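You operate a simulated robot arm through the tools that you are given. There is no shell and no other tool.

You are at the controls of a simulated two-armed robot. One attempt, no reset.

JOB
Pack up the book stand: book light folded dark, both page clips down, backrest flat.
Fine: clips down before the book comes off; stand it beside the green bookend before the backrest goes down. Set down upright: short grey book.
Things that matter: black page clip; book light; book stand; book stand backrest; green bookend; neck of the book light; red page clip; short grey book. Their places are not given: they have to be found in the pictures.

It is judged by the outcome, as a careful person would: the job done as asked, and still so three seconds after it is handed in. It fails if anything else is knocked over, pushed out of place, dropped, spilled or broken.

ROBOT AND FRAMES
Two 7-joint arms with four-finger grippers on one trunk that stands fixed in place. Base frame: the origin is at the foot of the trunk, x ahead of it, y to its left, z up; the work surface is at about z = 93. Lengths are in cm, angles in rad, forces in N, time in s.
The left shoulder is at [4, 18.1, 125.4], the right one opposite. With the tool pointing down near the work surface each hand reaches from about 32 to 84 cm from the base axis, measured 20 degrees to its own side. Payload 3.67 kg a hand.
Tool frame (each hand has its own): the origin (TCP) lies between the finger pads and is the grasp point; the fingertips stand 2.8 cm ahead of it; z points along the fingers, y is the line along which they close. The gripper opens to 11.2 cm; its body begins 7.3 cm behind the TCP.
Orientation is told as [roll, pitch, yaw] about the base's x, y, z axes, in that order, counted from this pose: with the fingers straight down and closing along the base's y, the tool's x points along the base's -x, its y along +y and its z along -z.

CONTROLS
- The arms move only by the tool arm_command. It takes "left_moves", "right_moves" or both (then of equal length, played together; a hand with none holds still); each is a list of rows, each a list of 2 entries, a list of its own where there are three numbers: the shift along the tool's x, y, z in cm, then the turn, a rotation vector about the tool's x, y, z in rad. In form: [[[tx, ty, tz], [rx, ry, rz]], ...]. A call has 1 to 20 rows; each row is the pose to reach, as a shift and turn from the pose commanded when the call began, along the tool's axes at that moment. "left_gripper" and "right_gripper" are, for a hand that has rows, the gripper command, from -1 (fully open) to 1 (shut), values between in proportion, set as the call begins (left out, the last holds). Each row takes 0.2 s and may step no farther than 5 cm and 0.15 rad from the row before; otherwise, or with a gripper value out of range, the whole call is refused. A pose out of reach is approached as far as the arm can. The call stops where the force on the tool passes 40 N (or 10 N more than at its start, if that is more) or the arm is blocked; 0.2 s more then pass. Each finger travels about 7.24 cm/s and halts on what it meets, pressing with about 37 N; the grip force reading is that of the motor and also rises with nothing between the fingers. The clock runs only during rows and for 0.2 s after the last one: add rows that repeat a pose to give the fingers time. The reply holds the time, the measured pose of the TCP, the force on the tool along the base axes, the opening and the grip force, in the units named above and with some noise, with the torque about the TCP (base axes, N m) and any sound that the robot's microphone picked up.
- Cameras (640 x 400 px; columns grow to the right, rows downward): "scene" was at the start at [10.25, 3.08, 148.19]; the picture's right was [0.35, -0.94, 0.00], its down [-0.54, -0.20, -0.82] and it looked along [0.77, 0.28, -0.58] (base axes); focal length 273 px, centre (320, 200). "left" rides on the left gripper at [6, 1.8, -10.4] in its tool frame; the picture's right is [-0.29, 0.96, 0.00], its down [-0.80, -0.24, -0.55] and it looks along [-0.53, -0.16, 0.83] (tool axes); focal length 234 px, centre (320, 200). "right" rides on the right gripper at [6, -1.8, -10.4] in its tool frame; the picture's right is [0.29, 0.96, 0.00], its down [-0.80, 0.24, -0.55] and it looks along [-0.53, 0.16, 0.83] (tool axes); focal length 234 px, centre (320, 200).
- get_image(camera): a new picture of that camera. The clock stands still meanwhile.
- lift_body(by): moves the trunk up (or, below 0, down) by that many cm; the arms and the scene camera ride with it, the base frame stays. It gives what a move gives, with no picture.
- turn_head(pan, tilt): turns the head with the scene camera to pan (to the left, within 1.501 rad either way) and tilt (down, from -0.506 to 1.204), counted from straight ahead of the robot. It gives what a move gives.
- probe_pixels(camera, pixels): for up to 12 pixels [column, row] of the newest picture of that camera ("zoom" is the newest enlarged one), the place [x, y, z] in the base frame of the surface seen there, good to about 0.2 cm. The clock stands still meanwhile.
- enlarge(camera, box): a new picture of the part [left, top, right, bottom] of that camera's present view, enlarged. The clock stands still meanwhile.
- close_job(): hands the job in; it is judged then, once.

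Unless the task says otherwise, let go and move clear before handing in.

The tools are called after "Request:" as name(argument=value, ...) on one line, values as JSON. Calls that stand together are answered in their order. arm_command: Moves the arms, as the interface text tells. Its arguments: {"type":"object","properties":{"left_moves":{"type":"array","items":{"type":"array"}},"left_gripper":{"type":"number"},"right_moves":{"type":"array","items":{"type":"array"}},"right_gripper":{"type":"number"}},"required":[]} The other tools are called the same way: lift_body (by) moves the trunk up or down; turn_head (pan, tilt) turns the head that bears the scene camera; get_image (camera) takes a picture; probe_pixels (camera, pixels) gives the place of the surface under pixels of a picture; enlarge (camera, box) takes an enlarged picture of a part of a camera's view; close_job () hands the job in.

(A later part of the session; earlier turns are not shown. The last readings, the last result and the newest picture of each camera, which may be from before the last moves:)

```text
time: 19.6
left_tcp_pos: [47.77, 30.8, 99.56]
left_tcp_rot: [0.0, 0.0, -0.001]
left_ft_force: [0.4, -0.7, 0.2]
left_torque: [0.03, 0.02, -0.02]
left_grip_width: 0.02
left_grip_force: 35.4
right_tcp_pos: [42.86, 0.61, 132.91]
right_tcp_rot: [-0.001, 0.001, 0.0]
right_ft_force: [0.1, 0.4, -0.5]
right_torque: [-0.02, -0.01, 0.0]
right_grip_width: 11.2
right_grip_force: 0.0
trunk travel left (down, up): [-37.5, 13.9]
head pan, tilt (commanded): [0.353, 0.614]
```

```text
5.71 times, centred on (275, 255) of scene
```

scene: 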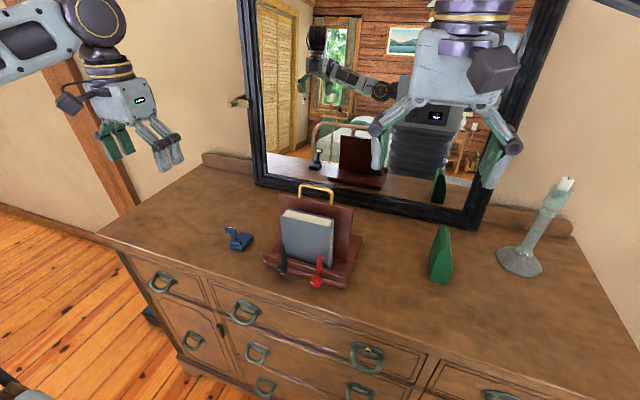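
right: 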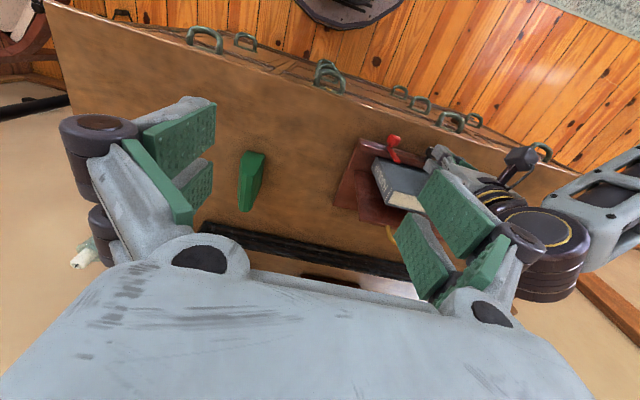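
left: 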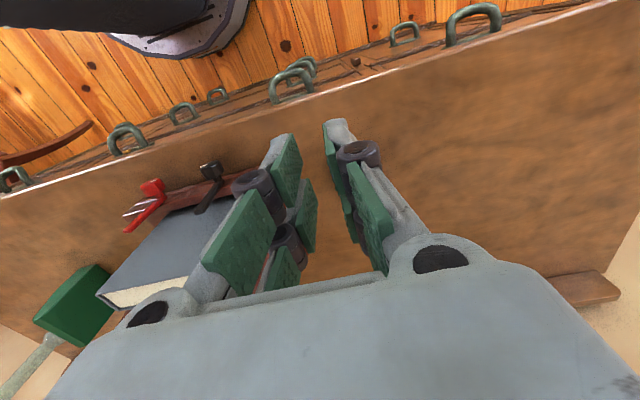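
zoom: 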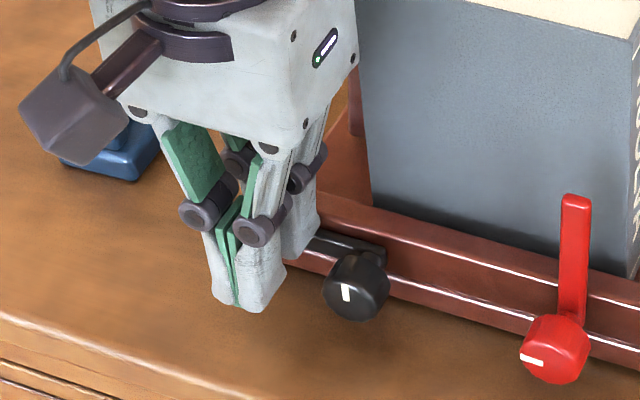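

The black lever is now parallel to the lip (zoom (350,242)). A slight extra press to feel for its stop.

Request:
arm_command(left_moves=[[[0, 0, 0.2], [0, 0, 0]], [[0, 0, 0.35], [0, 0, 0]], [[0, 0, 0.35], [0, 0, 0]]], left_gripper=1)

Request:
enlarge(camera="scene", box=[250, 230, 310, 290])

```text
time: 20.4
left_tcp_pos: [47.82, 30.72, 99.43]
left_tcp_rot: [0.0, -0.007, 0.002]
left_ft_force: [3.2, 4.3, 17.9]
left_torque: [0.09, -0.51, 0.09]
left_grip_width: 0.59
left_grip_force: 35.9
right_tcp_pos: [42.75, 0.54, 132.91]
right_tcp_rot: [-0.001, -0.001, 0.002]
right_ft_force: [-0.3, 0.3, 0.1]
right_torque: [0.02, 0.0, -0.02]
right_grip_width: 11.21
right_grip_force: 0.1
trunk travel left (down, up): [-37.5, 13.9]
head pan, tilt (commanded): [0.353, 0.614]
```

```text
6.67 times, centred on (280, 260) of scene
```

zoom: 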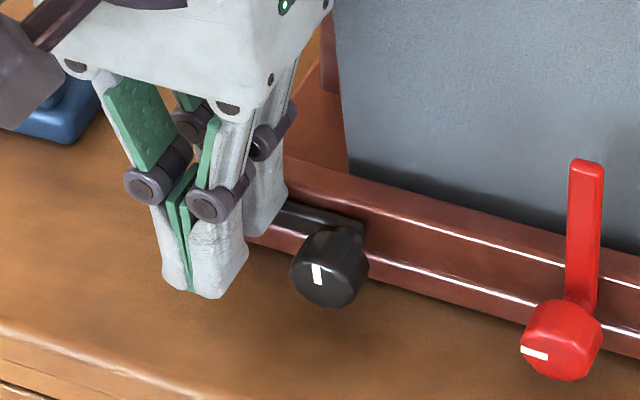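

The force jumped to 18 N upward: the black clip is at its stop. Lifting straight off and retreating the left hand to its side, then viewing.

Request:
arm_command(left_moves=[[[0, 0, -0.5], [0, 0, 0]], [[0, 0, -2], [0, 0, 0]], [[1.5, 1, -5], [0, 0, 0]], [[3, 4, -9], [0, 0, 0]], [[4, 8, -12], [0, 0, 0]], [[5, 12, -15], [0, 0, 0]], [[5, 16, -18], [0, 0, 0]]], left_gripper=1)

Request:
enlarge(camera="scene", box=[220, 180, 380, 300])

```text
refused: row 4 steps farther than a row can; nothing moved
```

```text
3.33 times, centred on (300, 240) of scene
```

zoom: 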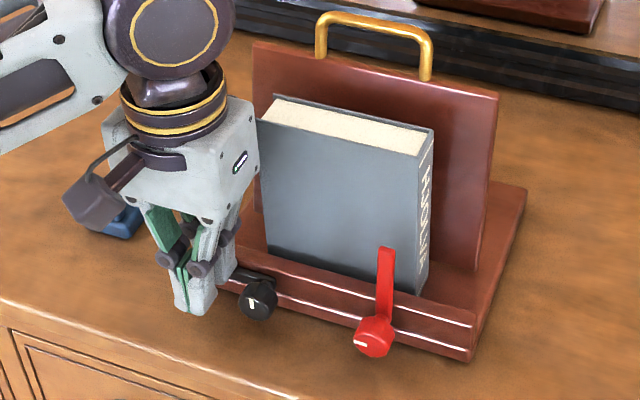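

One row was too long; resending with smaller steps.

Request:
arm_command(left_moves=[[[0, 0, -0.5], [0, 0, 0]], [[0, 0, -2], [0, 0, 0]], [[1.5, 1, -5], [0, 0, 0]], [[3, 3, -8], [0, 0, 0]], [[4, 6, -11], [0, 0, 0]], [[5, 9, -14], [0, 0, 0]], [[5, 12, -17], [0, 0, 0]], [[5, 15, -20], [0, 0, 0]]], left_gripper=1)

Request:
enlarge(camera="scene", box=[220, 180, 380, 300])

```text
time: 22.2
left_tcp_pos: [42.89, 45.93, 119.08]
left_tcp_rot: [-0.002, 0.001, -0.001]
left_ft_force: [0.8, 0.1, 0.0]
left_torque: [0.0, 0.02, 0.0]
left_grip_width: 0.0
left_grip_force: 35.8
right_tcp_pos: [42.89, 0.69, 132.81]
right_tcp_rot: [0.0, -0.001, -0.001]
right_ft_force: [-0.1, -0.3, -0.3]
right_torque: [0.0, 0.04, 0.01]
right_grip_width: 11.21
right_grip_force: 0.0
trunk travel left (down, up): [-37.5, 13.9]
head pan, tilt (commanded): [0.353, 0.614]
```

```text
3.33 times, centred on (300, 240) of scene
```

zoom: 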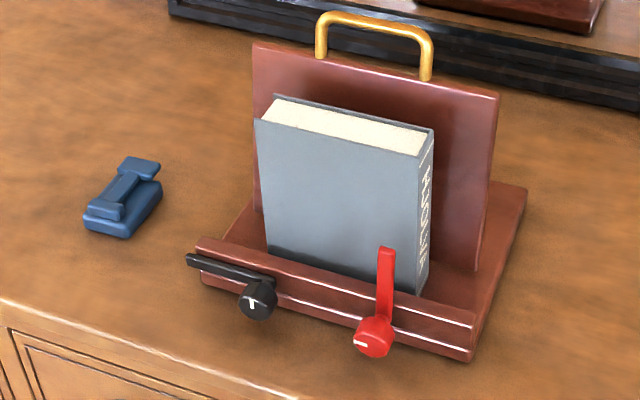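

The black clip lies flat along the lip. Now the right hand goes, closed, to the inner (+y) side of the red lever (y≈17.9).

Request:
arm_command(right_moves=[[[0, 3.5, 2], [0, 0, 0]], [[0, 7, 4], [0, 0, 0]], [[0, 10.5, 6], [0, 0, 0]], [[0, 14, 8], [0, 0, 0]], [[0, 17, 11], [0, 0, 0]], [[-1, 19.4, 14], [0, 0, 0]], [[-2.5, 19.4, 18], [0, 0, 0]], [[-4.0, 19.4, 22], [0, 0, 0]], [[-4.75, 19.4, 25.5], [0, 0, 0]], [[-4.75, 19.4, 29], [0, 0, 0]], [[-4.75, 19.4, 29], [0, 0, 0]]], right_gripper=1)

Request:
enlarge(camera="scene", box=[250, 190, 380, 300])

```text
time: 24.6
left_tcp_pos: [42.87, 46.0, 119.01]
left_tcp_rot: [-0.001, 0.0, 0.0]
left_ft_force: [0.3, -0.3, -0.8]
left_torque: [-0.01, -0.02, -0.01]
left_grip_width: 0.02
left_grip_force: 36.2
right_tcp_pos: [47.51, 19.7, 103.99]
right_tcp_rot: [0.0, 0.001, 0.0]
right_ft_force: [-0.7, -0.1, 0.4]
right_torque: [0.01, 0.03, 0.05]
right_grip_width: 0.03
right_grip_force: 35.2
trunk travel left (down, up): [-37.5, 13.9]
head pan, tilt (commanded): [0.353, 0.614]
```

```text
3.64 times, centred on (315, 245) of scene
```

zoom: 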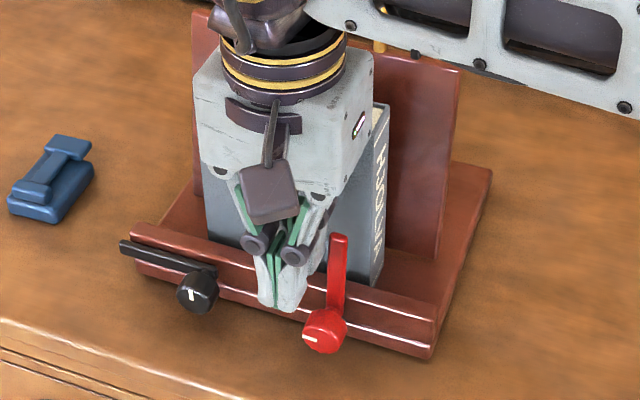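

Fingers are just left of the red lever (zoom (338,270)). Test push toward −y, with a small +x shift to overlap the lever slab.

Request:
arm_command(right_moves=[[[-0.3, 0, 0], [0, 0, 0]], [[-0.3, -0.5, 0], [0, 0, 0]], [[-0.3, -0.9, 0], [0, 0, 0]], [[-0.3, -1.3, 0], [0, 0, 0]], [[-0.3, -1.75, 0], [0, 0, 0]]], right_gripper=1)

Request:
enlarge(camera="scene", box=[290, 230, 360, 295])

```text
time: 25.8
left_tcp_pos: [42.88, 45.81, 119.08]
left_tcp_rot: [0.0, 0.001, 0.001]
left_ft_force: [0.1, -0.1, -0.7]
left_torque: [-0.01, -0.03, 0.04]
left_grip_width: 0.0
left_grip_force: 35.4
right_tcp_pos: [47.88, 18.11, 103.93]
right_tcp_rot: [0.0, 0.001, -0.001]
right_ft_force: [0.6, 0.6, 0.1]
right_torque: [0.01, -0.01, -0.02]
right_grip_width: 0.0
right_grip_force: 35.6
trunk travel left (down, up): [-37.5, 13.9]
head pan, tilt (commanded): [0.353, 0.614]
```

```text
6.15 times, centred on (325, 262) of scene
```

zoom: 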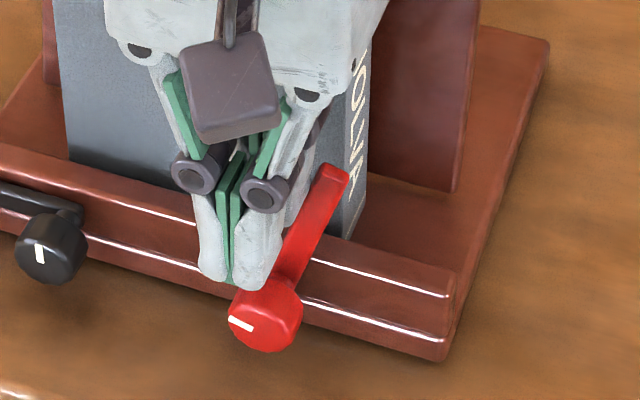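

The red lever leans outward freely. Continuing its arc down to horizontal.

Request:
arm_command(right_moves=[[[0, -0.66, 0.2], [0, 0, 0]], [[0, -1.26, 0.5], [0, 0, 0]], [[0.05, -1.86, 0.8], [0, 0, 0]], [[0.1, -2.36, 1.2], [0, 0, 0]], [[0.1, -2.76, 1.7], [0, 0, 0]], [[0.1, -3.06, 2.2], [0, 0, 0]], [[0.1, -3.36, 2.8], [0, 0, 0]], [[0.1, -3.56, 3.3], [0, 0, 0]], [[0.1, -3.66, 3.6], [0, 0, 0]], [[0.1, -3.76, 3.9], [0, 0, 0]], [[0.1, -3.76, 4.2], [0, 0, 0]], [[0.1, -3.76, 4.4], [0, 0, 0]]], right_gripper=1)

Request:
enlarge(camera="scene", box=[290, 230, 360, 295])

```text
time: 28.4
left_tcp_pos: [42.95, 45.88, 119.03]
left_tcp_rot: [0.0, -0.001, 0.001]
left_ft_force: [-0.5, 0.0, 0.0]
left_torque: [0.0, -0.03, -0.01]
left_grip_width: 0.0
left_grip_force: 36.4
right_tcp_pos: [48.02, 14.61, 99.45]
right_tcp_rot: [0.003, 0.0, 0.0]
right_ft_force: [1.7, 0.4, 8.9]
right_torque: [0.03, -0.26, 0.02]
right_grip_width: 0.61
right_grip_force: 35.9
trunk travel left (down, up): [-37.5, 13.9]
head pan, tilt (commanded): [0.353, 0.614]
```

```text
6.15 times, centred on (325, 262) of scene
```

zoom: 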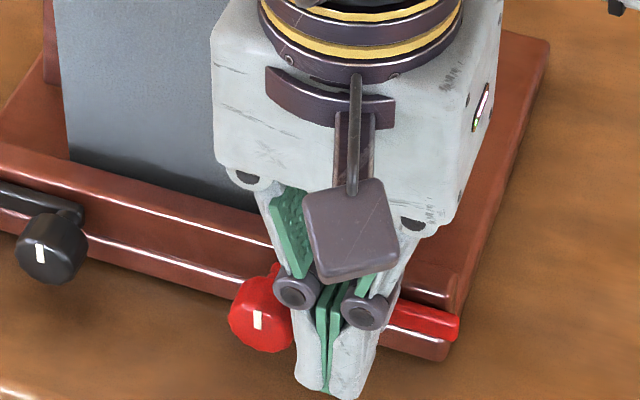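

The red clip met its stop (8.9 N upward at tip z≈96.65). I'll lift the right hand off and back, then turn it 90° in yaw so the fingers close across the book's thickness.

Request:
arm_command(right_moves=[[[0, 0, -0.5], [0, 0, 0]], [[0, 0, -2], [0, 0, 0]], [[1.5, 0, -5], [0, 0, 0]], [[3, 0.5, -9], [0, 0, 0]], [[4, 1, -13], [0, 0, 0]], [[4.5, 2, -17], [0, 0, 0]], [[4.5, 3, -21], [0, 0, 0]], [[4.5, 4, -24], [0, 0, 0]]], right_gripper=1)

Request:
enlarge(camera="scene", box=[240, 180, 380, 300])

```text
time: 30.2
left_tcp_pos: [43.02, 46.02, 119.09]
left_tcp_rot: [-0.001, 0.003, -0.002]
left_ft_force: [0.2, 0.2, 1.1]
left_torque: [-0.02, -0.02, -0.02]
left_grip_width: 0.01
left_grip_force: 35.4
right_tcp_pos: [43.27, 18.52, 123.46]
right_tcp_rot: [-0.001, 0.002, -0.001]
right_ft_force: [-0.9, 0.1, 0.0]
right_torque: [0.0, -0.03, 0.0]
right_grip_width: 0.02
right_grip_force: 35.6
trunk travel left (down, up): [-37.5, 13.9]
head pan, tilt (commanded): [0.353, 0.614]
```

```text
3.33 times, centred on (310, 240) of scene
```

zoom: 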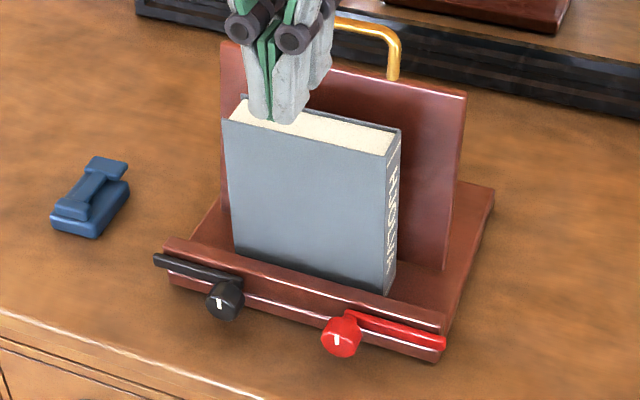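

Both clips lie flat outward, marks up, and the stand and book are unmoved. Rotating the right hand by +90° yaw and opening to about 4.6 cm.

Request:
arm_command(right_moves=[[[0, 0, -0.5], [0, 0, -0.143]], [[0, 0, -1], [0, 0, -0.286]], [[0, 0, -1.5], [0, 0, -0.428]], [[0, 0, -2], [0, 0, -0.571]], [[0, 0, -2.5], [0, 0, -0.714]], [[0, 0, -3], [0, 0, -0.857]], [[0, 0, -3], [0, 0, -1.0]], [[0, 0, -3], [0, 0, -1.142]], [[0, 0, -3], [0, 0, -1.285]], [[0, 0, -3], [0, 0, -1.428]], [[0, 0, -3], [0, 0, -1.5708]], [[0, 0, -3], [0, 0, -1.5708]]], right_gripper=0.16)

Request:
get_image(camera="scene")

Request:
get_image(camera="right")

```text
time: 32.8
left_tcp_pos: [42.96, 45.9, 119.15]
left_tcp_rot: [0.001, -0.001, -0.001]
left_ft_force: [-0.6, 0.7, 0.4]
left_torque: [0.0, 0.01, 0.02]
left_grip_width: 0.0
left_grip_force: 35.7
right_tcp_pos: [36.91, 17.3, 125.5]
right_tcp_rot: [-0.001, -0.001, 1.566]
right_ft_force: [-0.4, 0.1, 0.2]
right_torque: [0.02, -0.03, -0.02]
right_grip_width: 4.67
right_grip_force: 0.1
right hand out of reach, approached as far as the arm can: row 10, 11, 12
trunk travel left (down, up): [-37.5, 13.9]
head pan, tilt (commanded): [0.353, 0.614]
```

```text
taken
```

scene: 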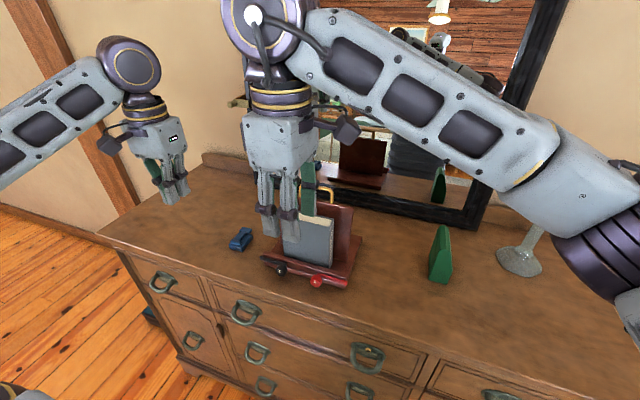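

```text
taken
```

right: 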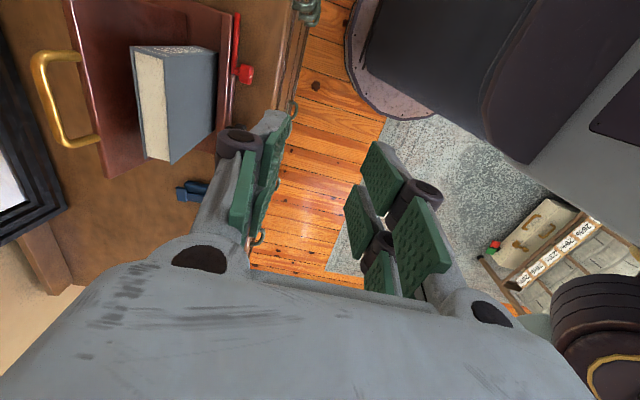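

The hand reached yaw 1.566 but drifted back to x≈36.9 because the pose was out of reach there. I'll try moving out over the book (further in +x), high above the handle, to see if the yaw is reachable there.

Request:
arm_command(right_moves=[[[-1, -2, 0], [0, 0, 0]], [[-2, -4, 0.5], [0, 0, 0]], [[-3, -6, 1], [0, 0, 0]], [[-3.5, -8, 2], [0, 0, 0]], [[-3.8, -10.5, 3], [0, 0, 0]], [[-3.8, -10.5, 4], [0, 0, 0]], [[-3.8, -10.5, 4], [0, 0, 0]]], right_gripper=0.16)

Request:
get_image(camera="scene")

```text
time: 34.4
left_tcp_pos: [42.97, 45.9, 118.97]
left_tcp_rot: [0.0, -0.001, 0.001]
left_ft_force: [0.0, -0.3, 0.7]
left_torque: [-0.02, 0.03, -0.01]
left_grip_width: 0.01
left_grip_force: 36.2
right_tcp_pos: [37.08, 17.23, 125.55]
right_tcp_rot: [0.0, 0.0, 1.564]
right_ft_force: [-0.6, 0.7, 0.2]
right_torque: [0.03, 0.03, 0.0]
right_grip_width: 4.7
right_grip_force: 0.1
right hand out of reach, approached as far as the arm can: row 1, 2, 3, 4, 5, 6, 7
trunk travel left (down, up): [-37.5, 13.9]
head pan, tilt (commanded): [0.353, 0.614]
```

```text
taken
```

scene: 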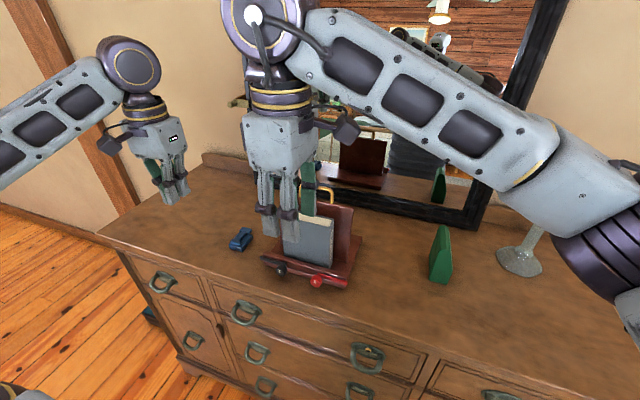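

The right hand is at a wrist limit for this yaw. I'll rotate it back to yaw 0 while retreating toward −y, and use the left hand (which turns more freely toward +90°) for the book.

Request:
arm_command(right_moves=[[[0.5, 0, 0], [0, 0, 0.143]], [[1, 0, 0], [0, 0, 0.286]], [[2, 0, 0], [0, 0, 0.428]], [[3.5, 0, 0], [0, 0, 0.571]], [[5, 0, -0.5], [0, 0, 0.714]], [[7, 0, -1], [0, 0, 0.857]], [[9, 0, -1.5], [0, 0, 1.0]], [[11, 0, -2], [0, 0, 1.142]], [[13, 0, -2.5], [0, 0, 1.285]], [[15, 0, -3], [0, 0, 1.428]], [[17, 0, -3], [0, 0, 1.5708]], [[19, 0, -3], [0, 0, 1.5708]]], right_gripper=1)

Request:
get_image(camera="scene")

```text
time: 37.0
left_tcp_pos: [43.04, 45.69, 119.2]
left_tcp_rot: [0.0, 0.0, 0.0]
left_ft_force: [0.4, -0.4, -0.3]
left_torque: [0.04, 0.0, 0.0]
left_grip_width: 0.0
left_grip_force: 35.0
right_tcp_pos: [37.26, -1.13, 129.08]
right_tcp_rot: [0.0, 0.0, -0.002]
right_ft_force: [-1.0, -0.9, -0.6]
right_torque: [0.0, 0.0, -0.02]
right_grip_width: 0.01
right_grip_force: 35.7
trunk travel left (down, up): [-37.5, 13.9]
head pan, tilt (commanded): [0.353, 0.614]
```

```text
taken
```

scene: 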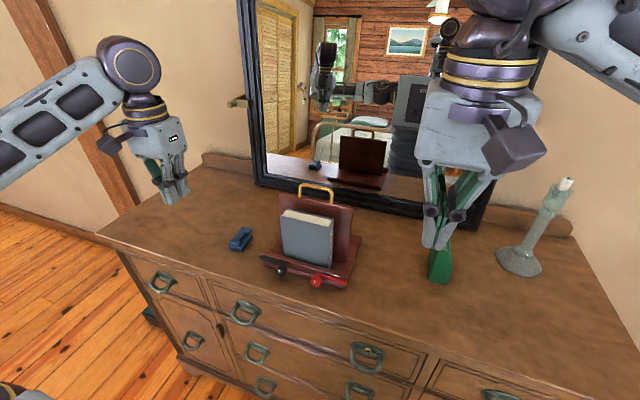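

The right hand is back at yaw 0. Now I move it clear to the right while turning the left hand +90° in yaw and opening it to ~4.6 cm.

Request:
arm_command(left_moves=[[[0, 0, -0.5], [0, 0, -0.143]], [[0, 0, -1], [0, 0, -0.286]], [[0, 0, -1.5], [0, 0, -0.428]], [[0, 0, -2], [0, 0, -0.571]], [[0, 0, -2.5], [0, 0, -0.714]], [[0, 0, -3], [0, 0, -0.857]], [[0, 0, -3.5], [0, 0, -1.0]], [[0, 0, -4], [0, 0, -1.142]], [[0, 0, -4.5], [0, 0, -1.285]], [[0, 0, -5], [0, 0, -1.428]], [[0, 0, -5], [0, 0, -1.5708]], [[0, 0, -5], [0, 0, -1.5708]]], left_gripper=0.16, right_moves=[[[0, -2, 0], [0, 0, 0]], [[0, -4, 0], [0, 0, 0]], [[0, -6, 0], [0, 0, 0]], [[0, -8, 0], [0, 0, 0]], [[0, -10, 0], [0, 0, 0]], [[0, -12, 0], [0, 0, 0]], [[0, -14, 0], [0, 0, 0]], [[0, -16, 0], [0, 0, 0]], [[0, -18, 0], [0, 0, 0]], [[0, -20, 0], [0, 0, 0]], [[0, -22, 0], [0, 0, 0]], [[0, -24, 0], [0, 0, 0]]], right_gripper=1)

Request:
get_image(camera="scene")

```text
time: 39.6
left_tcp_pos: [42.7, 45.74, 124.23]
left_tcp_rot: [0.0, 0.001, 1.574]
left_ft_force: [-0.7, -0.4, -0.1]
left_torque: [0.01, 0.02, -0.01]
left_grip_width: 4.72
left_grip_force: 0.1
right_tcp_pos: [37.14, -25.26, 128.71]
right_tcp_rot: [-0.001, 0.0, 0.0]
right_ft_force: [0.0, -1.2, 0.1]
right_torque: [0.04, -0.03, 0.01]
right_grip_width: 0.02
right_grip_force: 35.4
trunk travel left (down, up): [-37.5, 13.9]
head pan, tilt (commanded): [0.353, 0.614]
```

```text
taken
```

scene: 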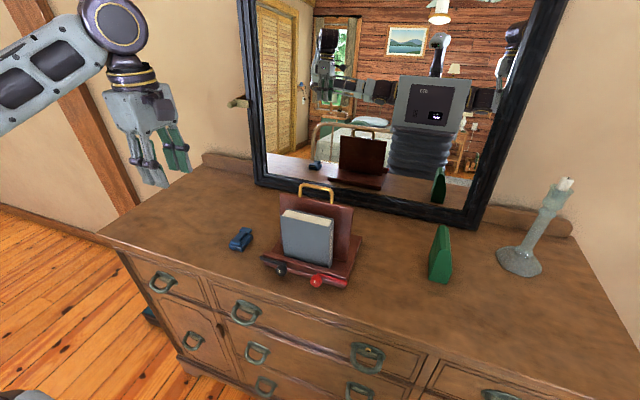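

Left hand is at yaw 1.574 with 4.7 cm opening. Re-measuring the book precisely before the grasp.

Request:
enlarge(camera="scene", box=[270, 180, 360, 280])

Request:
probe_pixels(camera="zoom", pixels=[[135, 150], [240, 172], [255, 160], [190, 135], [140, 125], [200, 165], [200, 220], [250, 290], [155, 250], [262, 220], [150, 30], [265, 60]])

Request:
probe_pixels(camera="zoom", pixels=[[130, 70], [200, 80], [325, 105], [300, 150], [300, 200], [290, 250], [260, 100], [206, 20], [120, 150], [250, 180], [70, 240], [330, 330]])

```text
4.00 times, centred on (315, 230) of scene
```

zoom: 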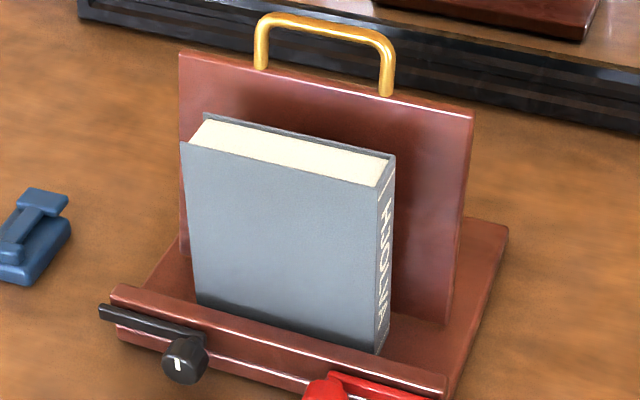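

```text
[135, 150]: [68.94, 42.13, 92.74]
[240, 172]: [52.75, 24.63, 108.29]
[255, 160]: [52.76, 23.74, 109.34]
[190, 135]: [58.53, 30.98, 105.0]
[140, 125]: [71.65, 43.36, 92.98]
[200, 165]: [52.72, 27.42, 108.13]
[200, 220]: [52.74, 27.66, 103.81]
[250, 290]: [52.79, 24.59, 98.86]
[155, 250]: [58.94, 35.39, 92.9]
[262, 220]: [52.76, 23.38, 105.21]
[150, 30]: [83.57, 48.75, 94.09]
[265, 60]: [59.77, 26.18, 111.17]
```

```text
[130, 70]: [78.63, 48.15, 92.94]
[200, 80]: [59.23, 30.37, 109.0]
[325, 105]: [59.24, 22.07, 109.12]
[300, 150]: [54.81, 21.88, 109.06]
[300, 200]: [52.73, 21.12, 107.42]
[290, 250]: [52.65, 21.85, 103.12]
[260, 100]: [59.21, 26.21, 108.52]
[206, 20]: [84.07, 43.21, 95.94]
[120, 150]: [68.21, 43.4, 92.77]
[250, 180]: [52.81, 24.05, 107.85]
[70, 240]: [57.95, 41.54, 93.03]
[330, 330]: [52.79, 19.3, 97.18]
```

Book front at x=52.75, back 55.6, y 16.5–28.1, top z≈109.3; backrest face at x≈59.2 up there. Moving the left hand over the book and down to just above it.

Request:
arm_command(left_moves=[[[3.9, -1.85, 0], [0, 0, 0]], [[7.8, -3.7, 0], [0, 0, 0]], [[11.7, -5.55, 0], [0, 0, 0]], [[15.6, -7.4, 0], [0, 0, 0]], [[19.5, -9.25, 0], [0, 0, 0]], [[23.45, -11.1, 0], [0, 0, 0]], [[23.45, -11.1, 3], [0, 0, 0]], [[23.45, -11.1, 6], [0, 0, 0]], [[23.45, -11.1, 9.5], [0, 0, 0]], [[23.45, -11.1, 9.5], [0, 0, 0]]], left_gripper=0.16)

Request:
enlarge(camera="scene", box=[240, 130, 380, 290])

Request:
get_image(camera="left")

```text
time: 41.8
left_tcp_pos: [54.0, 22.09, 114.93]
left_tcp_rot: [-0.001, 0.0, 1.571]
left_ft_force: [-0.6, 0.0, -0.9]
left_torque: [0.02, -0.03, 0.0]
left_grip_width: 4.71
left_grip_force: 0.0
right_tcp_pos: [37.03, -25.12, 128.78]
right_tcp_rot: [0.0, 0.0, -0.001]
right_ft_force: [-0.4, 0.3, 0.0]
right_torque: [-0.01, -0.03, 0.04]
right_grip_width: 0.0
right_grip_force: 35.8
trunk travel left (down, up): [-37.5, 13.9]
head pan, tilt (commanded): [0.353, 0.614]
```

```text
2.50 times, centred on (310, 210) of scene
```

zoom: 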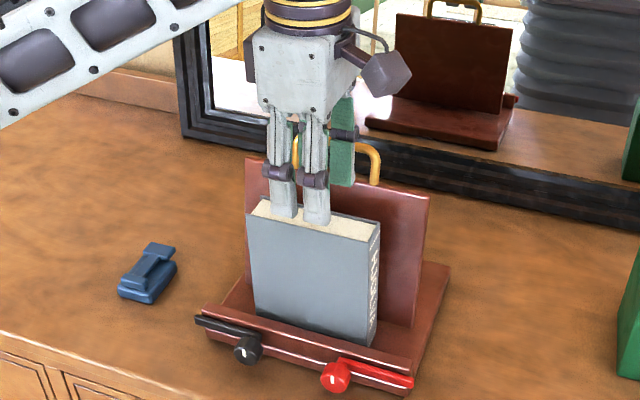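

```text
taken
```

left: 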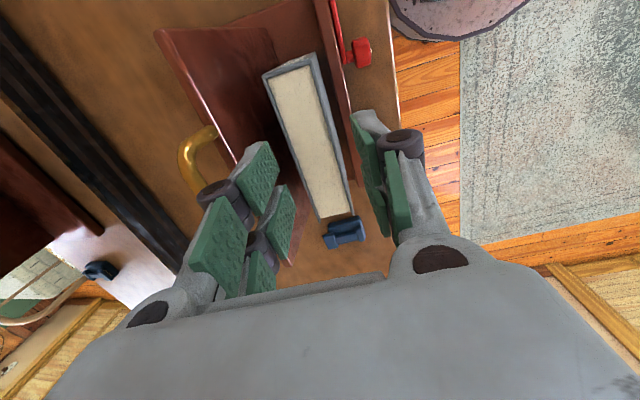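

The book's pages lie between the finger pairs. I'll check the clearance between the back knuckle and the brass handle.

Request:
probe_pixels(camera="left", pixels=[[203, 192], [215, 184], [205, 135], [188, 160], [200, 185], [270, 150], [300, 110], [325, 60], [268, 85], [290, 185], [370, 115], [350, 125]])

Request:
enlarge(camera="left", box=[150, 90, 420, 270])

```text
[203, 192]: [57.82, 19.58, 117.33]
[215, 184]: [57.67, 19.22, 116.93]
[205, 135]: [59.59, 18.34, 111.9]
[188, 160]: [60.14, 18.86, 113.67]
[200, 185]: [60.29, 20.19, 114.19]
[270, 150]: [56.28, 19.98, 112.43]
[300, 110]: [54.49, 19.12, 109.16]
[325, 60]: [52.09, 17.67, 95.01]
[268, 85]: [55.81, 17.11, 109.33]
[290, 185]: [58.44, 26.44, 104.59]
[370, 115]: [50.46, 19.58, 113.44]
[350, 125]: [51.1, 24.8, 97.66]
```

```text
2.22 times, centred on (285, 180) of left
```

zoom: 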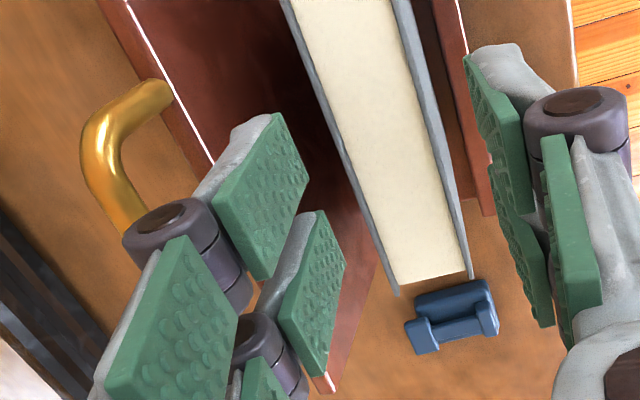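

Back knuckle centre is at x≈57.7 vs handle ≥59.3: enough room. Descending so the tips overlap the top ~2.8 cm of the book.

Request:
arm_command(left_moves=[[[-0.1, 0.2, 0], [0, 0, 0]], [[-0.2, 0.2, 1.5], [0, 0, 0]], [[-0.2, 0.2, 3], [0, 0, 0]], [[-0.2, 0.2, 4.4], [0, 0, 0]], [[-0.2, 0.2, 5.7], [0, 0, 0]], [[-0.2, 0.2, 5.7], [0, 0, 0]]], left_gripper=0.16)

Request:
enlarge(camera="left", box=[150, 90, 420, 270])

Request:
enlarge(camera="scene", box=[260, 140, 360, 260])

```text
time: 43.2
left_tcp_pos: [53.64, 22.51, 109.05]
left_tcp_rot: [0.0, -0.001, 1.571]
left_ft_force: [-0.5, 0.0, 0.2]
left_torque: [0.0, -0.01, -0.02]
left_grip_width: 4.71
left_grip_force: 0.1
right_tcp_pos: [37.12, -25.17, 128.71]
right_tcp_rot: [0.001, -0.001, -0.001]
right_ft_force: [-0.3, 1.0, -0.3]
right_torque: [0.01, 0.0, 0.0]
right_grip_width: 0.03
right_grip_force: 35.7
trunk travel left (down, up): [-37.5, 13.9]
head pan, tilt (commanded): [0.353, 0.614]
```

```text
2.22 times, centred on (285, 180) of left
```

zoom: 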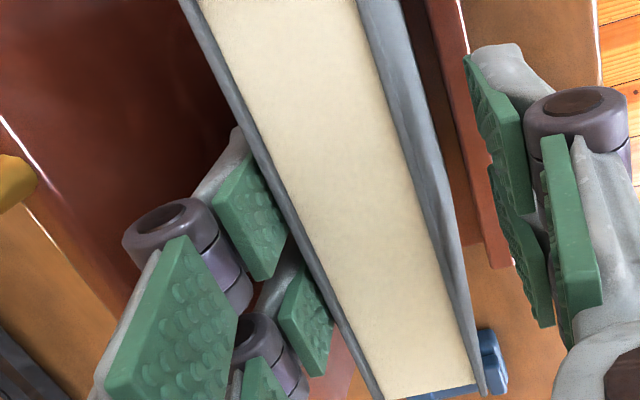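

```text
3.33 times, centred on (310, 200) of scene
```

zoom: 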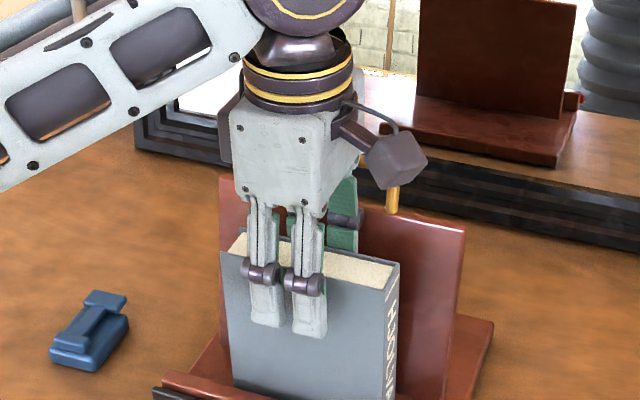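

The fingers straddle the book with the handle clear. Centring (+0.5 in x) while narrowing to 3.6 cm, then closing fully.

Request:
arm_command(left_moves=[[[0, -0.25, 0], [0, 0, 0]], [[0, -0.5, 0], [0, 0, 0]], [[0, -0.5, 0], [0, 0, 0]]], left_gripper=0.37)

Request:
arm_command(left_moves=[[[0, 0, 0], [0, 0, 0]], [[0, 0, 0], [0, 0, 0]], [[0, 0, 0], [0, 0, 0]], [[0, 0, 0], [0, 0, 0]]], left_gripper=1)

Request:
enlarge(camera="left", box=[150, 90, 420, 270])

Request:
enlarge(camera="scene", box=[260, 160, 370, 290])

```text
time: 44.0
left_tcp_pos: [54.33, 22.43, 108.93]
left_tcp_rot: [0.0, 0.001, 1.57]
left_ft_force: [-0.5, 0.0, 0.4]
left_torque: [-0.03, 0.0, -0.01]
left_grip_width: 3.56
left_grip_force: 0.3
right_tcp_pos: [37.18, -25.14, 128.73]
right_tcp_rot: [-0.001, 0.001, -0.001]
right_ft_force: [0.0, -0.5, -0.1]
right_torque: [-0.02, -0.02, 0.05]
right_grip_width: 0.0
right_grip_force: 35.9
trunk travel left (down, up): [-37.5, 13.9]
head pan, tilt (commanded): [0.353, 0.614]
```

```text
time: 45.0
left_tcp_pos: [54.09, 22.43, 108.97]
left_tcp_rot: [-0.001, 0.001, 1.571]
left_ft_force: [1.9, -1.1, 1.1]
left_torque: [-0.08, -0.11, -0.02]
left_grip_width: 3.2
left_grip_force: 37.3
right_tcp_pos: [37.16, -25.08, 128.75]
right_tcp_rot: [0.0, -0.001, -0.002]
right_ft_force: [-0.9, 0.0, 0.3]
right_torque: [-0.03, -0.03, 0.0]
right_grip_width: 0.0
right_grip_force: 35.7
trunk travel left (down, up): [-37.5, 13.9]
head pan, tilt (commanded): [0.353, 0.614]
```

```text
2.22 times, centred on (285, 180) of left
```

zoom: 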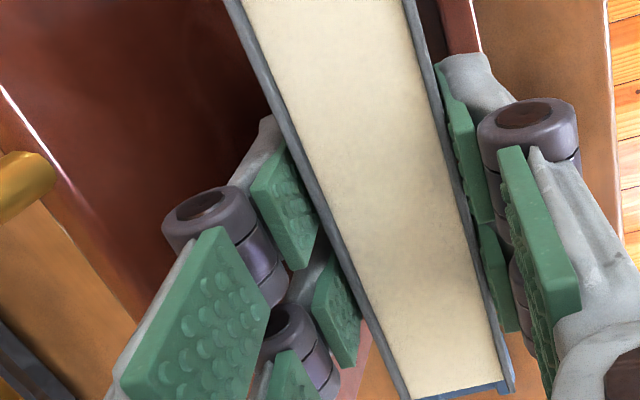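

```text
3.08 times, centred on (315, 225) of scene
```

zoom: 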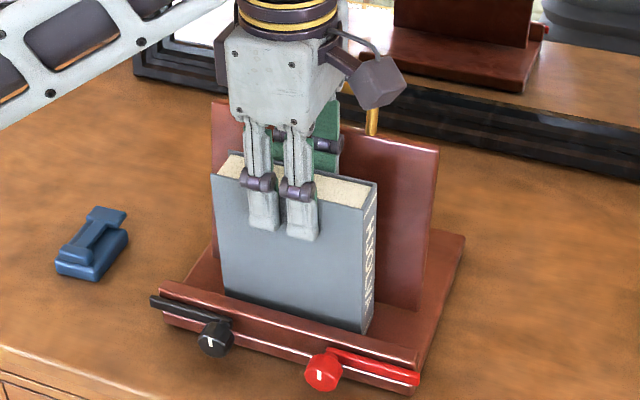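

The book is gripped (width 3.2, 37 N). Test lift by 1.5 cm.

Request:
arm_command(left_moves=[[[0, 0, -0.5], [0, 0, 0]], [[0, 0, -1], [0, 0, 0]], [[0, 0, -1.5], [0, 0, 0]]], left_gripper=1)

Request:
enlarge(camera="scene", box=[260, 160, 370, 290])

```text
time: 45.8
left_tcp_pos: [54.17, 22.42, 110.59]
left_tcp_rot: [0.002, -0.001, 1.571]
left_ft_force: [0.5, 0.5, -2.0]
left_torque: [0.03, 0.01, 0.04]
left_grip_width: 3.15
left_grip_force: 37.5
right_tcp_pos: [37.19, -25.14, 128.72]
right_tcp_rot: [0.0, 0.0, -0.001]
right_ft_force: [0.5, -0.1, 0.2]
right_torque: [0.03, -0.02, -0.01]
right_grip_width: 0.0
right_grip_force: 36.3
trunk travel left (down, up): [-37.5, 13.9]
head pan, tilt (commanded): [0.353, 0.614]
```

```text
3.08 times, centred on (315, 225) of scene
```

zoom: 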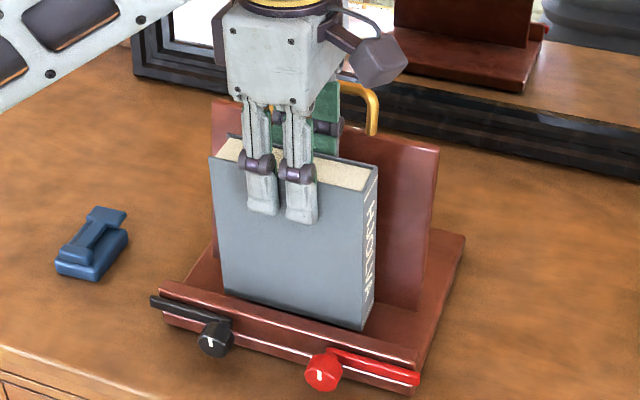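

The book lifts cleanly (about 2 N). Lifting further, then carrying it toward −y in front of the backrest.

Request:
arm_command(left_moves=[[[0, 0, -2.5], [0, 0, 0]], [[0, 0, -5], [0, 0, 0]], [[0, 0, -7.5], [0, 0, 0]], [[0, 0, -10], [0, 0, 0]], [[0, 0, -11.5], [0, 0, 0]], [[2, 0, -12], [0, 0, 0]], [[5, 0, -12], [0, 0, 0]], [[8, 0, -12], [0, 0, 0]], [[11, 0, -12], [0, 0, 0]], [[14, 0, -12], [0, 0, 0]], [[17, 0, -12], [0, 0, 0]], [[20, 0, -12], [0, 0, 0]], [[20, 0, -12], [0, 0, 0]]], left_gripper=1)

Request:
get_image(camera="scene")

```text
time: 48.6
left_tcp_pos: [54.25, 2.48, 122.87]
left_tcp_rot: [0.0, 0.0, 1.57]
left_ft_force: [-0.4, -0.2, -2.2]
left_torque: [-0.01, -0.01, 0.01]
left_grip_width: 3.15
left_grip_force: 36.7
right_tcp_pos: [37.08, -24.96, 128.76]
right_tcp_rot: [0.001, 0.001, -0.001]
right_ft_force: [-0.2, 0.0, 0.2]
right_torque: [-0.01, -0.04, 0.0]
right_grip_width: 0.01
right_grip_force: 35.7
trunk travel left (down, up): [-37.5, 13.9]
head pan, tilt (commanded): [0.353, 0.614]
```

```text
taken
```

scene: 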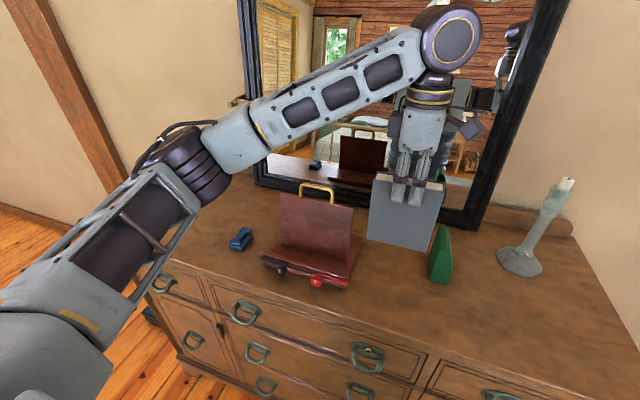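

Book is clear of the stand at (54.3, 2.5), bottom at z≈108.8. Rotating back to yaw 0 so its cover faces the bookend.

Request:
arm_command(left_moves=[[[0.3, 0, 0], [0, 0, 0.143]], [[0.6, 0, 0], [0, 0, 0.286]], [[0.9, 0, 0], [0, 0, 0.428]], [[1.2, 0, 0], [0, 0, 0.571]], [[1.5, 0, 0], [0, 0, 0.714]], [[1.8, 0, 0], [0, 0, 0.857]], [[2.1, 0, 0], [0, 0, 1.0]], [[2.4, 0, 0], [0, 0, 1.142]], [[2.7, 0, 0], [0, 0, 1.285]], [[3, 0, 0], [0, 0, 1.428]], [[3, 0, 0], [0, 0, 1.5708]], [[3, 0, 0], [0, 0, 1.5708]]], left_gripper=1)

Request:
get_image(camera="scene")

Request:
get_image(camera="right")

```text
time: 51.2
left_tcp_pos: [54.2, -0.58, 122.57]
left_tcp_rot: [-0.001, 0.0, -0.001]
left_ft_force: [-0.3, 0.3, -3.6]
left_torque: [-0.01, 0.01, 0.0]
left_grip_width: 3.16
left_grip_force: 36.8
right_tcp_pos: [37.17, -25.06, 128.74]
right_tcp_rot: [0.002, 0.0, -0.001]
right_ft_force: [0.3, 0.0, -0.2]
right_torque: [-0.02, 0.01, 0.03]
right_grip_width: 0.0
right_grip_force: 35.6
trunk travel left (down, up): [-37.5, 13.9]
head pan, tilt (commanded): [0.353, 0.614]
```

```text
taken
```

scene: 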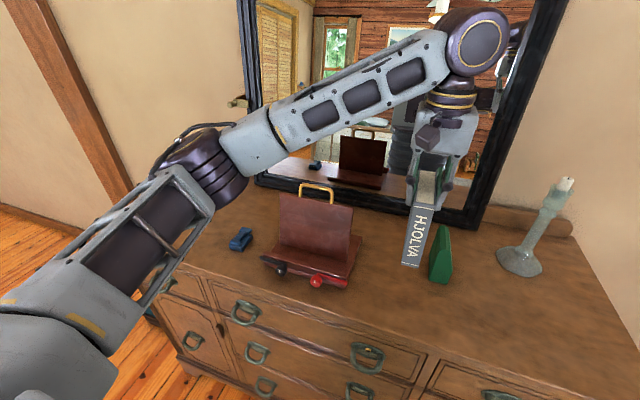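

```text
taken
```

right: 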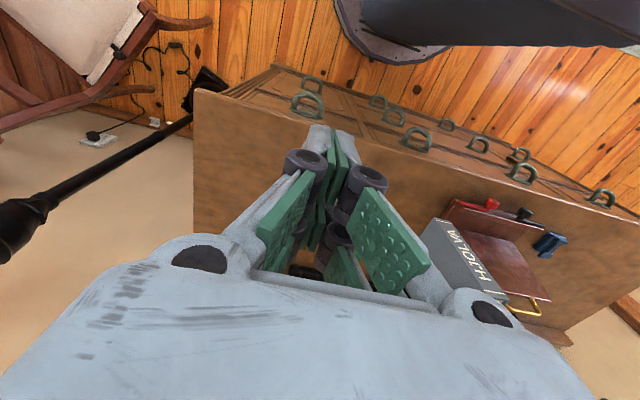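

The spine now faces the robot. I'll measure the held book's edges against the bookend before going forward.

Request:
enlarge(camera="scene", box=[380, 150, 470, 290])

Request:
probe_pixels(camera="zoom", pixels=[[265, 325], [305, 330], [270, 300], [300, 290], [285, 180], [330, 180], [262, 200], [320, 220], [345, 250], [375, 250], [360, 370], [395, 380]])

```text
2.86 times, centred on (425, 220) of scene
```

zoom: 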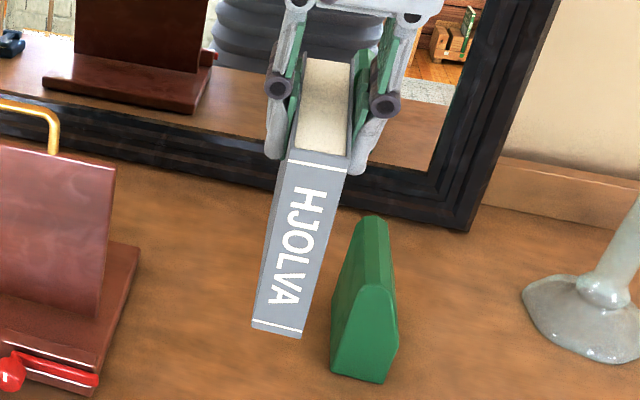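

```text
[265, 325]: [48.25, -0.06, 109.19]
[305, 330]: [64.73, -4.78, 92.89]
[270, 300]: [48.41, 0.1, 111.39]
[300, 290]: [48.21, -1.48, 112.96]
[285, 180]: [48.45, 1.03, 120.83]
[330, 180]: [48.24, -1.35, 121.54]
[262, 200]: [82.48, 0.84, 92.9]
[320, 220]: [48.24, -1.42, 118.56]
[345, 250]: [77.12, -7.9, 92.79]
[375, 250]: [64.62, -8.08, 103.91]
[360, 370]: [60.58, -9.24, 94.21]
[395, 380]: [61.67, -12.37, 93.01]
```

The book spans x 48.3–60, bottom ~z 108.5. I'll check the fingertip heights relative to the book since the −y fingers will end above the bookend's top (z≈103.9).

Request:
probe_pixels(camera="zoom", pixels=[[275, 152], [272, 140], [356, 168], [360, 155], [362, 140], [350, 170], [268, 152], [280, 156], [325, 75], [300, 150], [320, 152], [345, 160]])

```text
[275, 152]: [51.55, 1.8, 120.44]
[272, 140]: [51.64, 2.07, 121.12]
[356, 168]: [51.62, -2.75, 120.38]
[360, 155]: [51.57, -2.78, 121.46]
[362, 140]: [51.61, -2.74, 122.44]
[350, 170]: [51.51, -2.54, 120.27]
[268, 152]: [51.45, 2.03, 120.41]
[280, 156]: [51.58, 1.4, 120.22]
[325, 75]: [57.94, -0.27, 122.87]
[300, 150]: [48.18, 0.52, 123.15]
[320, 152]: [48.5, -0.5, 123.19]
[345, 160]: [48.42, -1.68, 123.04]
```

Fingertips end 2.4 cm below TCP; with the book on the table they'd be at z≈104.4, just clearing the bookend top. Moving forward to x≈64.5, y≈−3 and lowering to ~3 cm above the table.

Request:
arm_command(left_moves=[[[-2.6, -0.6, 0], [0, 0, 0]], [[-5.2, -1.2, 0], [0, 0, 0]], [[-7.8, -1.8, 0], [0, 0, 0]], [[-10.3, -2.4, 0], [0, 0, 0]], [[-10.3, -2.4, 3], [0, 0, 0]], [[-10.3, -2.4, 6], [0, 0, 0]], [[-10.3, -2.4, 9], [0, 0, 0]], [[-10.3, -2.4, 11], [0, 0, 0]], [[-10.3, -2.4, 12.5], [0, 0, 0]], [[-10.3, -2.4, 12.5], [0, 0, 0]]], left_gripper=1)

Request:
get_image(camera="scene")

Request:
enlarge(camera="scene", box=[380, 170, 480, 290])

```text
time: 53.4
left_tcp_pos: [64.28, -2.99, 109.87]
left_tcp_rot: [0.0, -0.001, 0.0]
left_ft_force: [-0.2, 1.2, -3.1]
left_torque: [0.0, 0.03, -0.04]
left_grip_width: 3.18
left_grip_force: 36.7
right_tcp_pos: [37.15, -25.3, 128.72]
right_tcp_rot: [0.0, -0.001, 0.001]
right_ft_force: [-0.1, -1.0, -0.7]
right_torque: [-0.05, -0.01, -0.01]
right_grip_width: 0.0
right_grip_force: 35.7
trunk travel left (down, up): [-37.5, 13.9]
head pan, tilt (commanded): [0.353, 0.614]
```

```text
taken
```

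scene: 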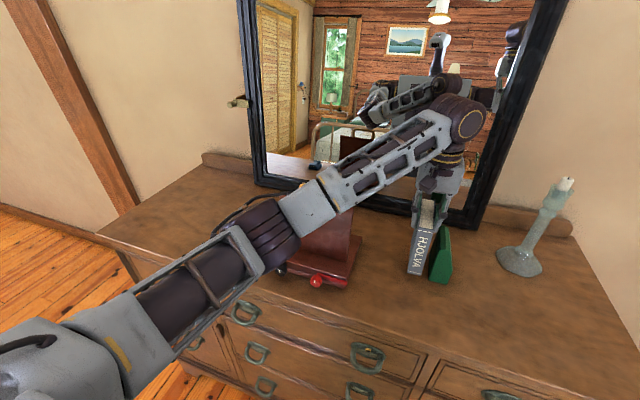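

```text
3.33 times, centred on (430, 230) of scene
```

zoom: 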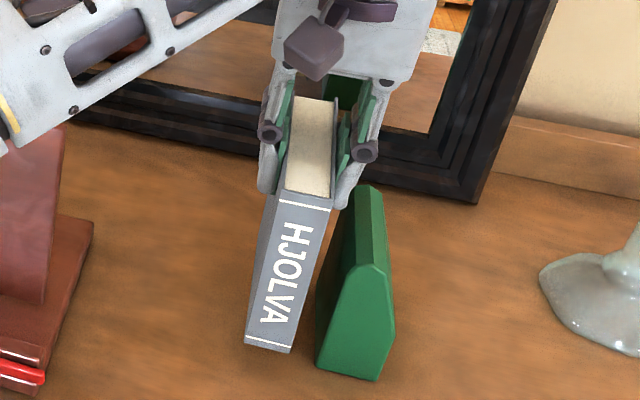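

The book is beside the bookend with a visible gap. I'll verify the forearm's clearance over the stand and the book's lower edge position.

Request:
probe_pixels(camera="scene", pixels=[[290, 255], [320, 225], [345, 205], [410, 160], [265, 280]])

Request:
probe_pixels(camera="zoom", pixels=[[250, 340], [285, 348], [320, 215], [330, 200], [325, 225], [322, 340], [345, 360], [352, 290], [338, 205], [342, 200]])

```text
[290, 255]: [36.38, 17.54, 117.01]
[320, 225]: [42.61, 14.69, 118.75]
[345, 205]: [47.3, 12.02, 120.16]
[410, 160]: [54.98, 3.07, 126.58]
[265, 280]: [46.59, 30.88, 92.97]
```

```text
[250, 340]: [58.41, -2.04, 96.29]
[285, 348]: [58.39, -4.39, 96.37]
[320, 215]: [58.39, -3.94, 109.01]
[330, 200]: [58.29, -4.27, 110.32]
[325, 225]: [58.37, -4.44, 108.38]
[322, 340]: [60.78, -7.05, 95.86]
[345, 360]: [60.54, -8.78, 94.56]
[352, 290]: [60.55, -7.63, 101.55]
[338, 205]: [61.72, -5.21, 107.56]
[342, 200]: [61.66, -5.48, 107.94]
```

The book's −y face is at y≈−4.45 and its bottom at z≈95.8. Shifting −2.1 in y, then lowering most of the way.

Request:
arm_command(left_moves=[[[0, -0.7, 0], [0, 0, 0]], [[0, -1.4, 0], [0, 0, 0]], [[0, -2.1, 0], [0, 0, 0]], [[0, -2.1, 0.8], [0, 0, 0]], [[0, -2.1, 1.6], [0, 0, 0]], [[0, -2.1, 2.2], [0, 0, 0]], [[0, -2.1, 2.5], [0, 0, 0]]], left_gripper=1)

Request:
enlarge(camera="scene", box=[380, 170, 480, 290])

```text
time: 55.0
left_tcp_pos: [64.48, -4.98, 107.33]
left_tcp_rot: [0.0, 0.001, 0.0]
left_ft_force: [-0.2, 0.4, -2.6]
left_torque: [0.11, 0.04, 0.01]
left_grip_width: 3.18
left_grip_force: 36.8
right_tcp_pos: [37.08, -25.02, 128.63]
right_tcp_rot: [0.0, -0.001, 0.001]
right_ft_force: [-0.8, 0.4, 0.2]
right_torque: [-0.01, -0.01, 0.02]
right_grip_width: 0.01
right_grip_force: 35.5
trunk travel left (down, up): [-37.5, 13.9]
head pan, tilt (commanded): [0.353, 0.614]
```

```text
3.33 times, centred on (430, 230) of scene
```

zoom: 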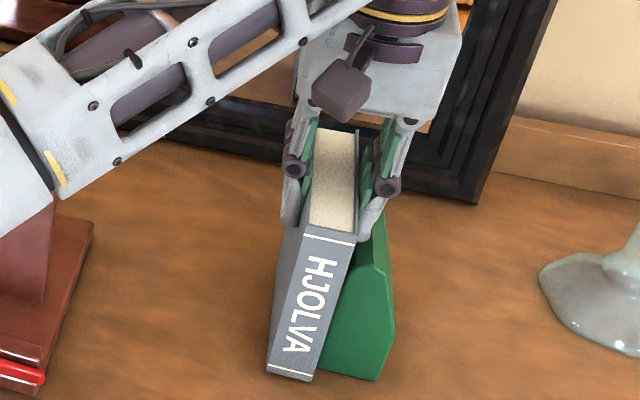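

Book is about 0.3 cm above the table, right next to the bookend. Lowering in tiny steps, watching the vertical force.

Request:
arm_command(left_moves=[[[0, 0, 0.1], [0, 0, 0]], [[0, 0, 0.2], [0, 0, 0]], [[0, 0, 0.25], [0, 0, 0]]], left_gripper=1)

Request:
enlarge(camera="scene", box=[400, 210, 460, 290])

```text
time: 55.8
left_tcp_pos: [64.52, -4.81, 107.19]
left_tcp_rot: [0.001, 0.002, -0.001]
left_ft_force: [-1.0, -0.5, -2.4]
left_torque: [-0.03, 0.02, 0.0]
left_grip_width: 3.17
left_grip_force: 37.0
right_tcp_pos: [37.09, -25.14, 128.72]
right_tcp_rot: [-0.002, 0.001, -0.001]
right_ft_force: [0.0, -0.8, 0.4]
right_torque: [-0.01, -0.02, 0.01]
right_grip_width: 0.0
right_grip_force: 35.8
trunk travel left (down, up): [-37.5, 13.9]
head pan, tilt (commanded): [0.353, 0.614]
```

```text
5.00 times, centred on (430, 250) of scene
```

zoom: 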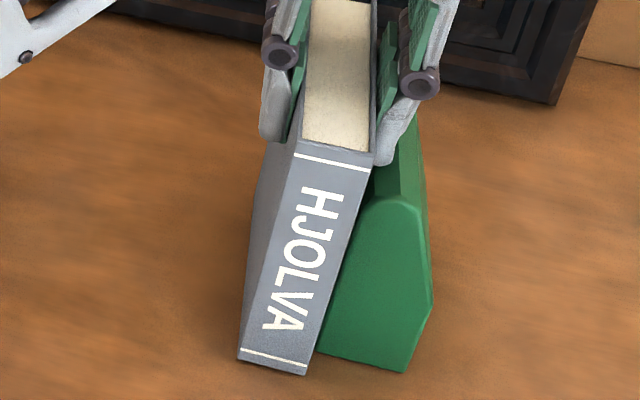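

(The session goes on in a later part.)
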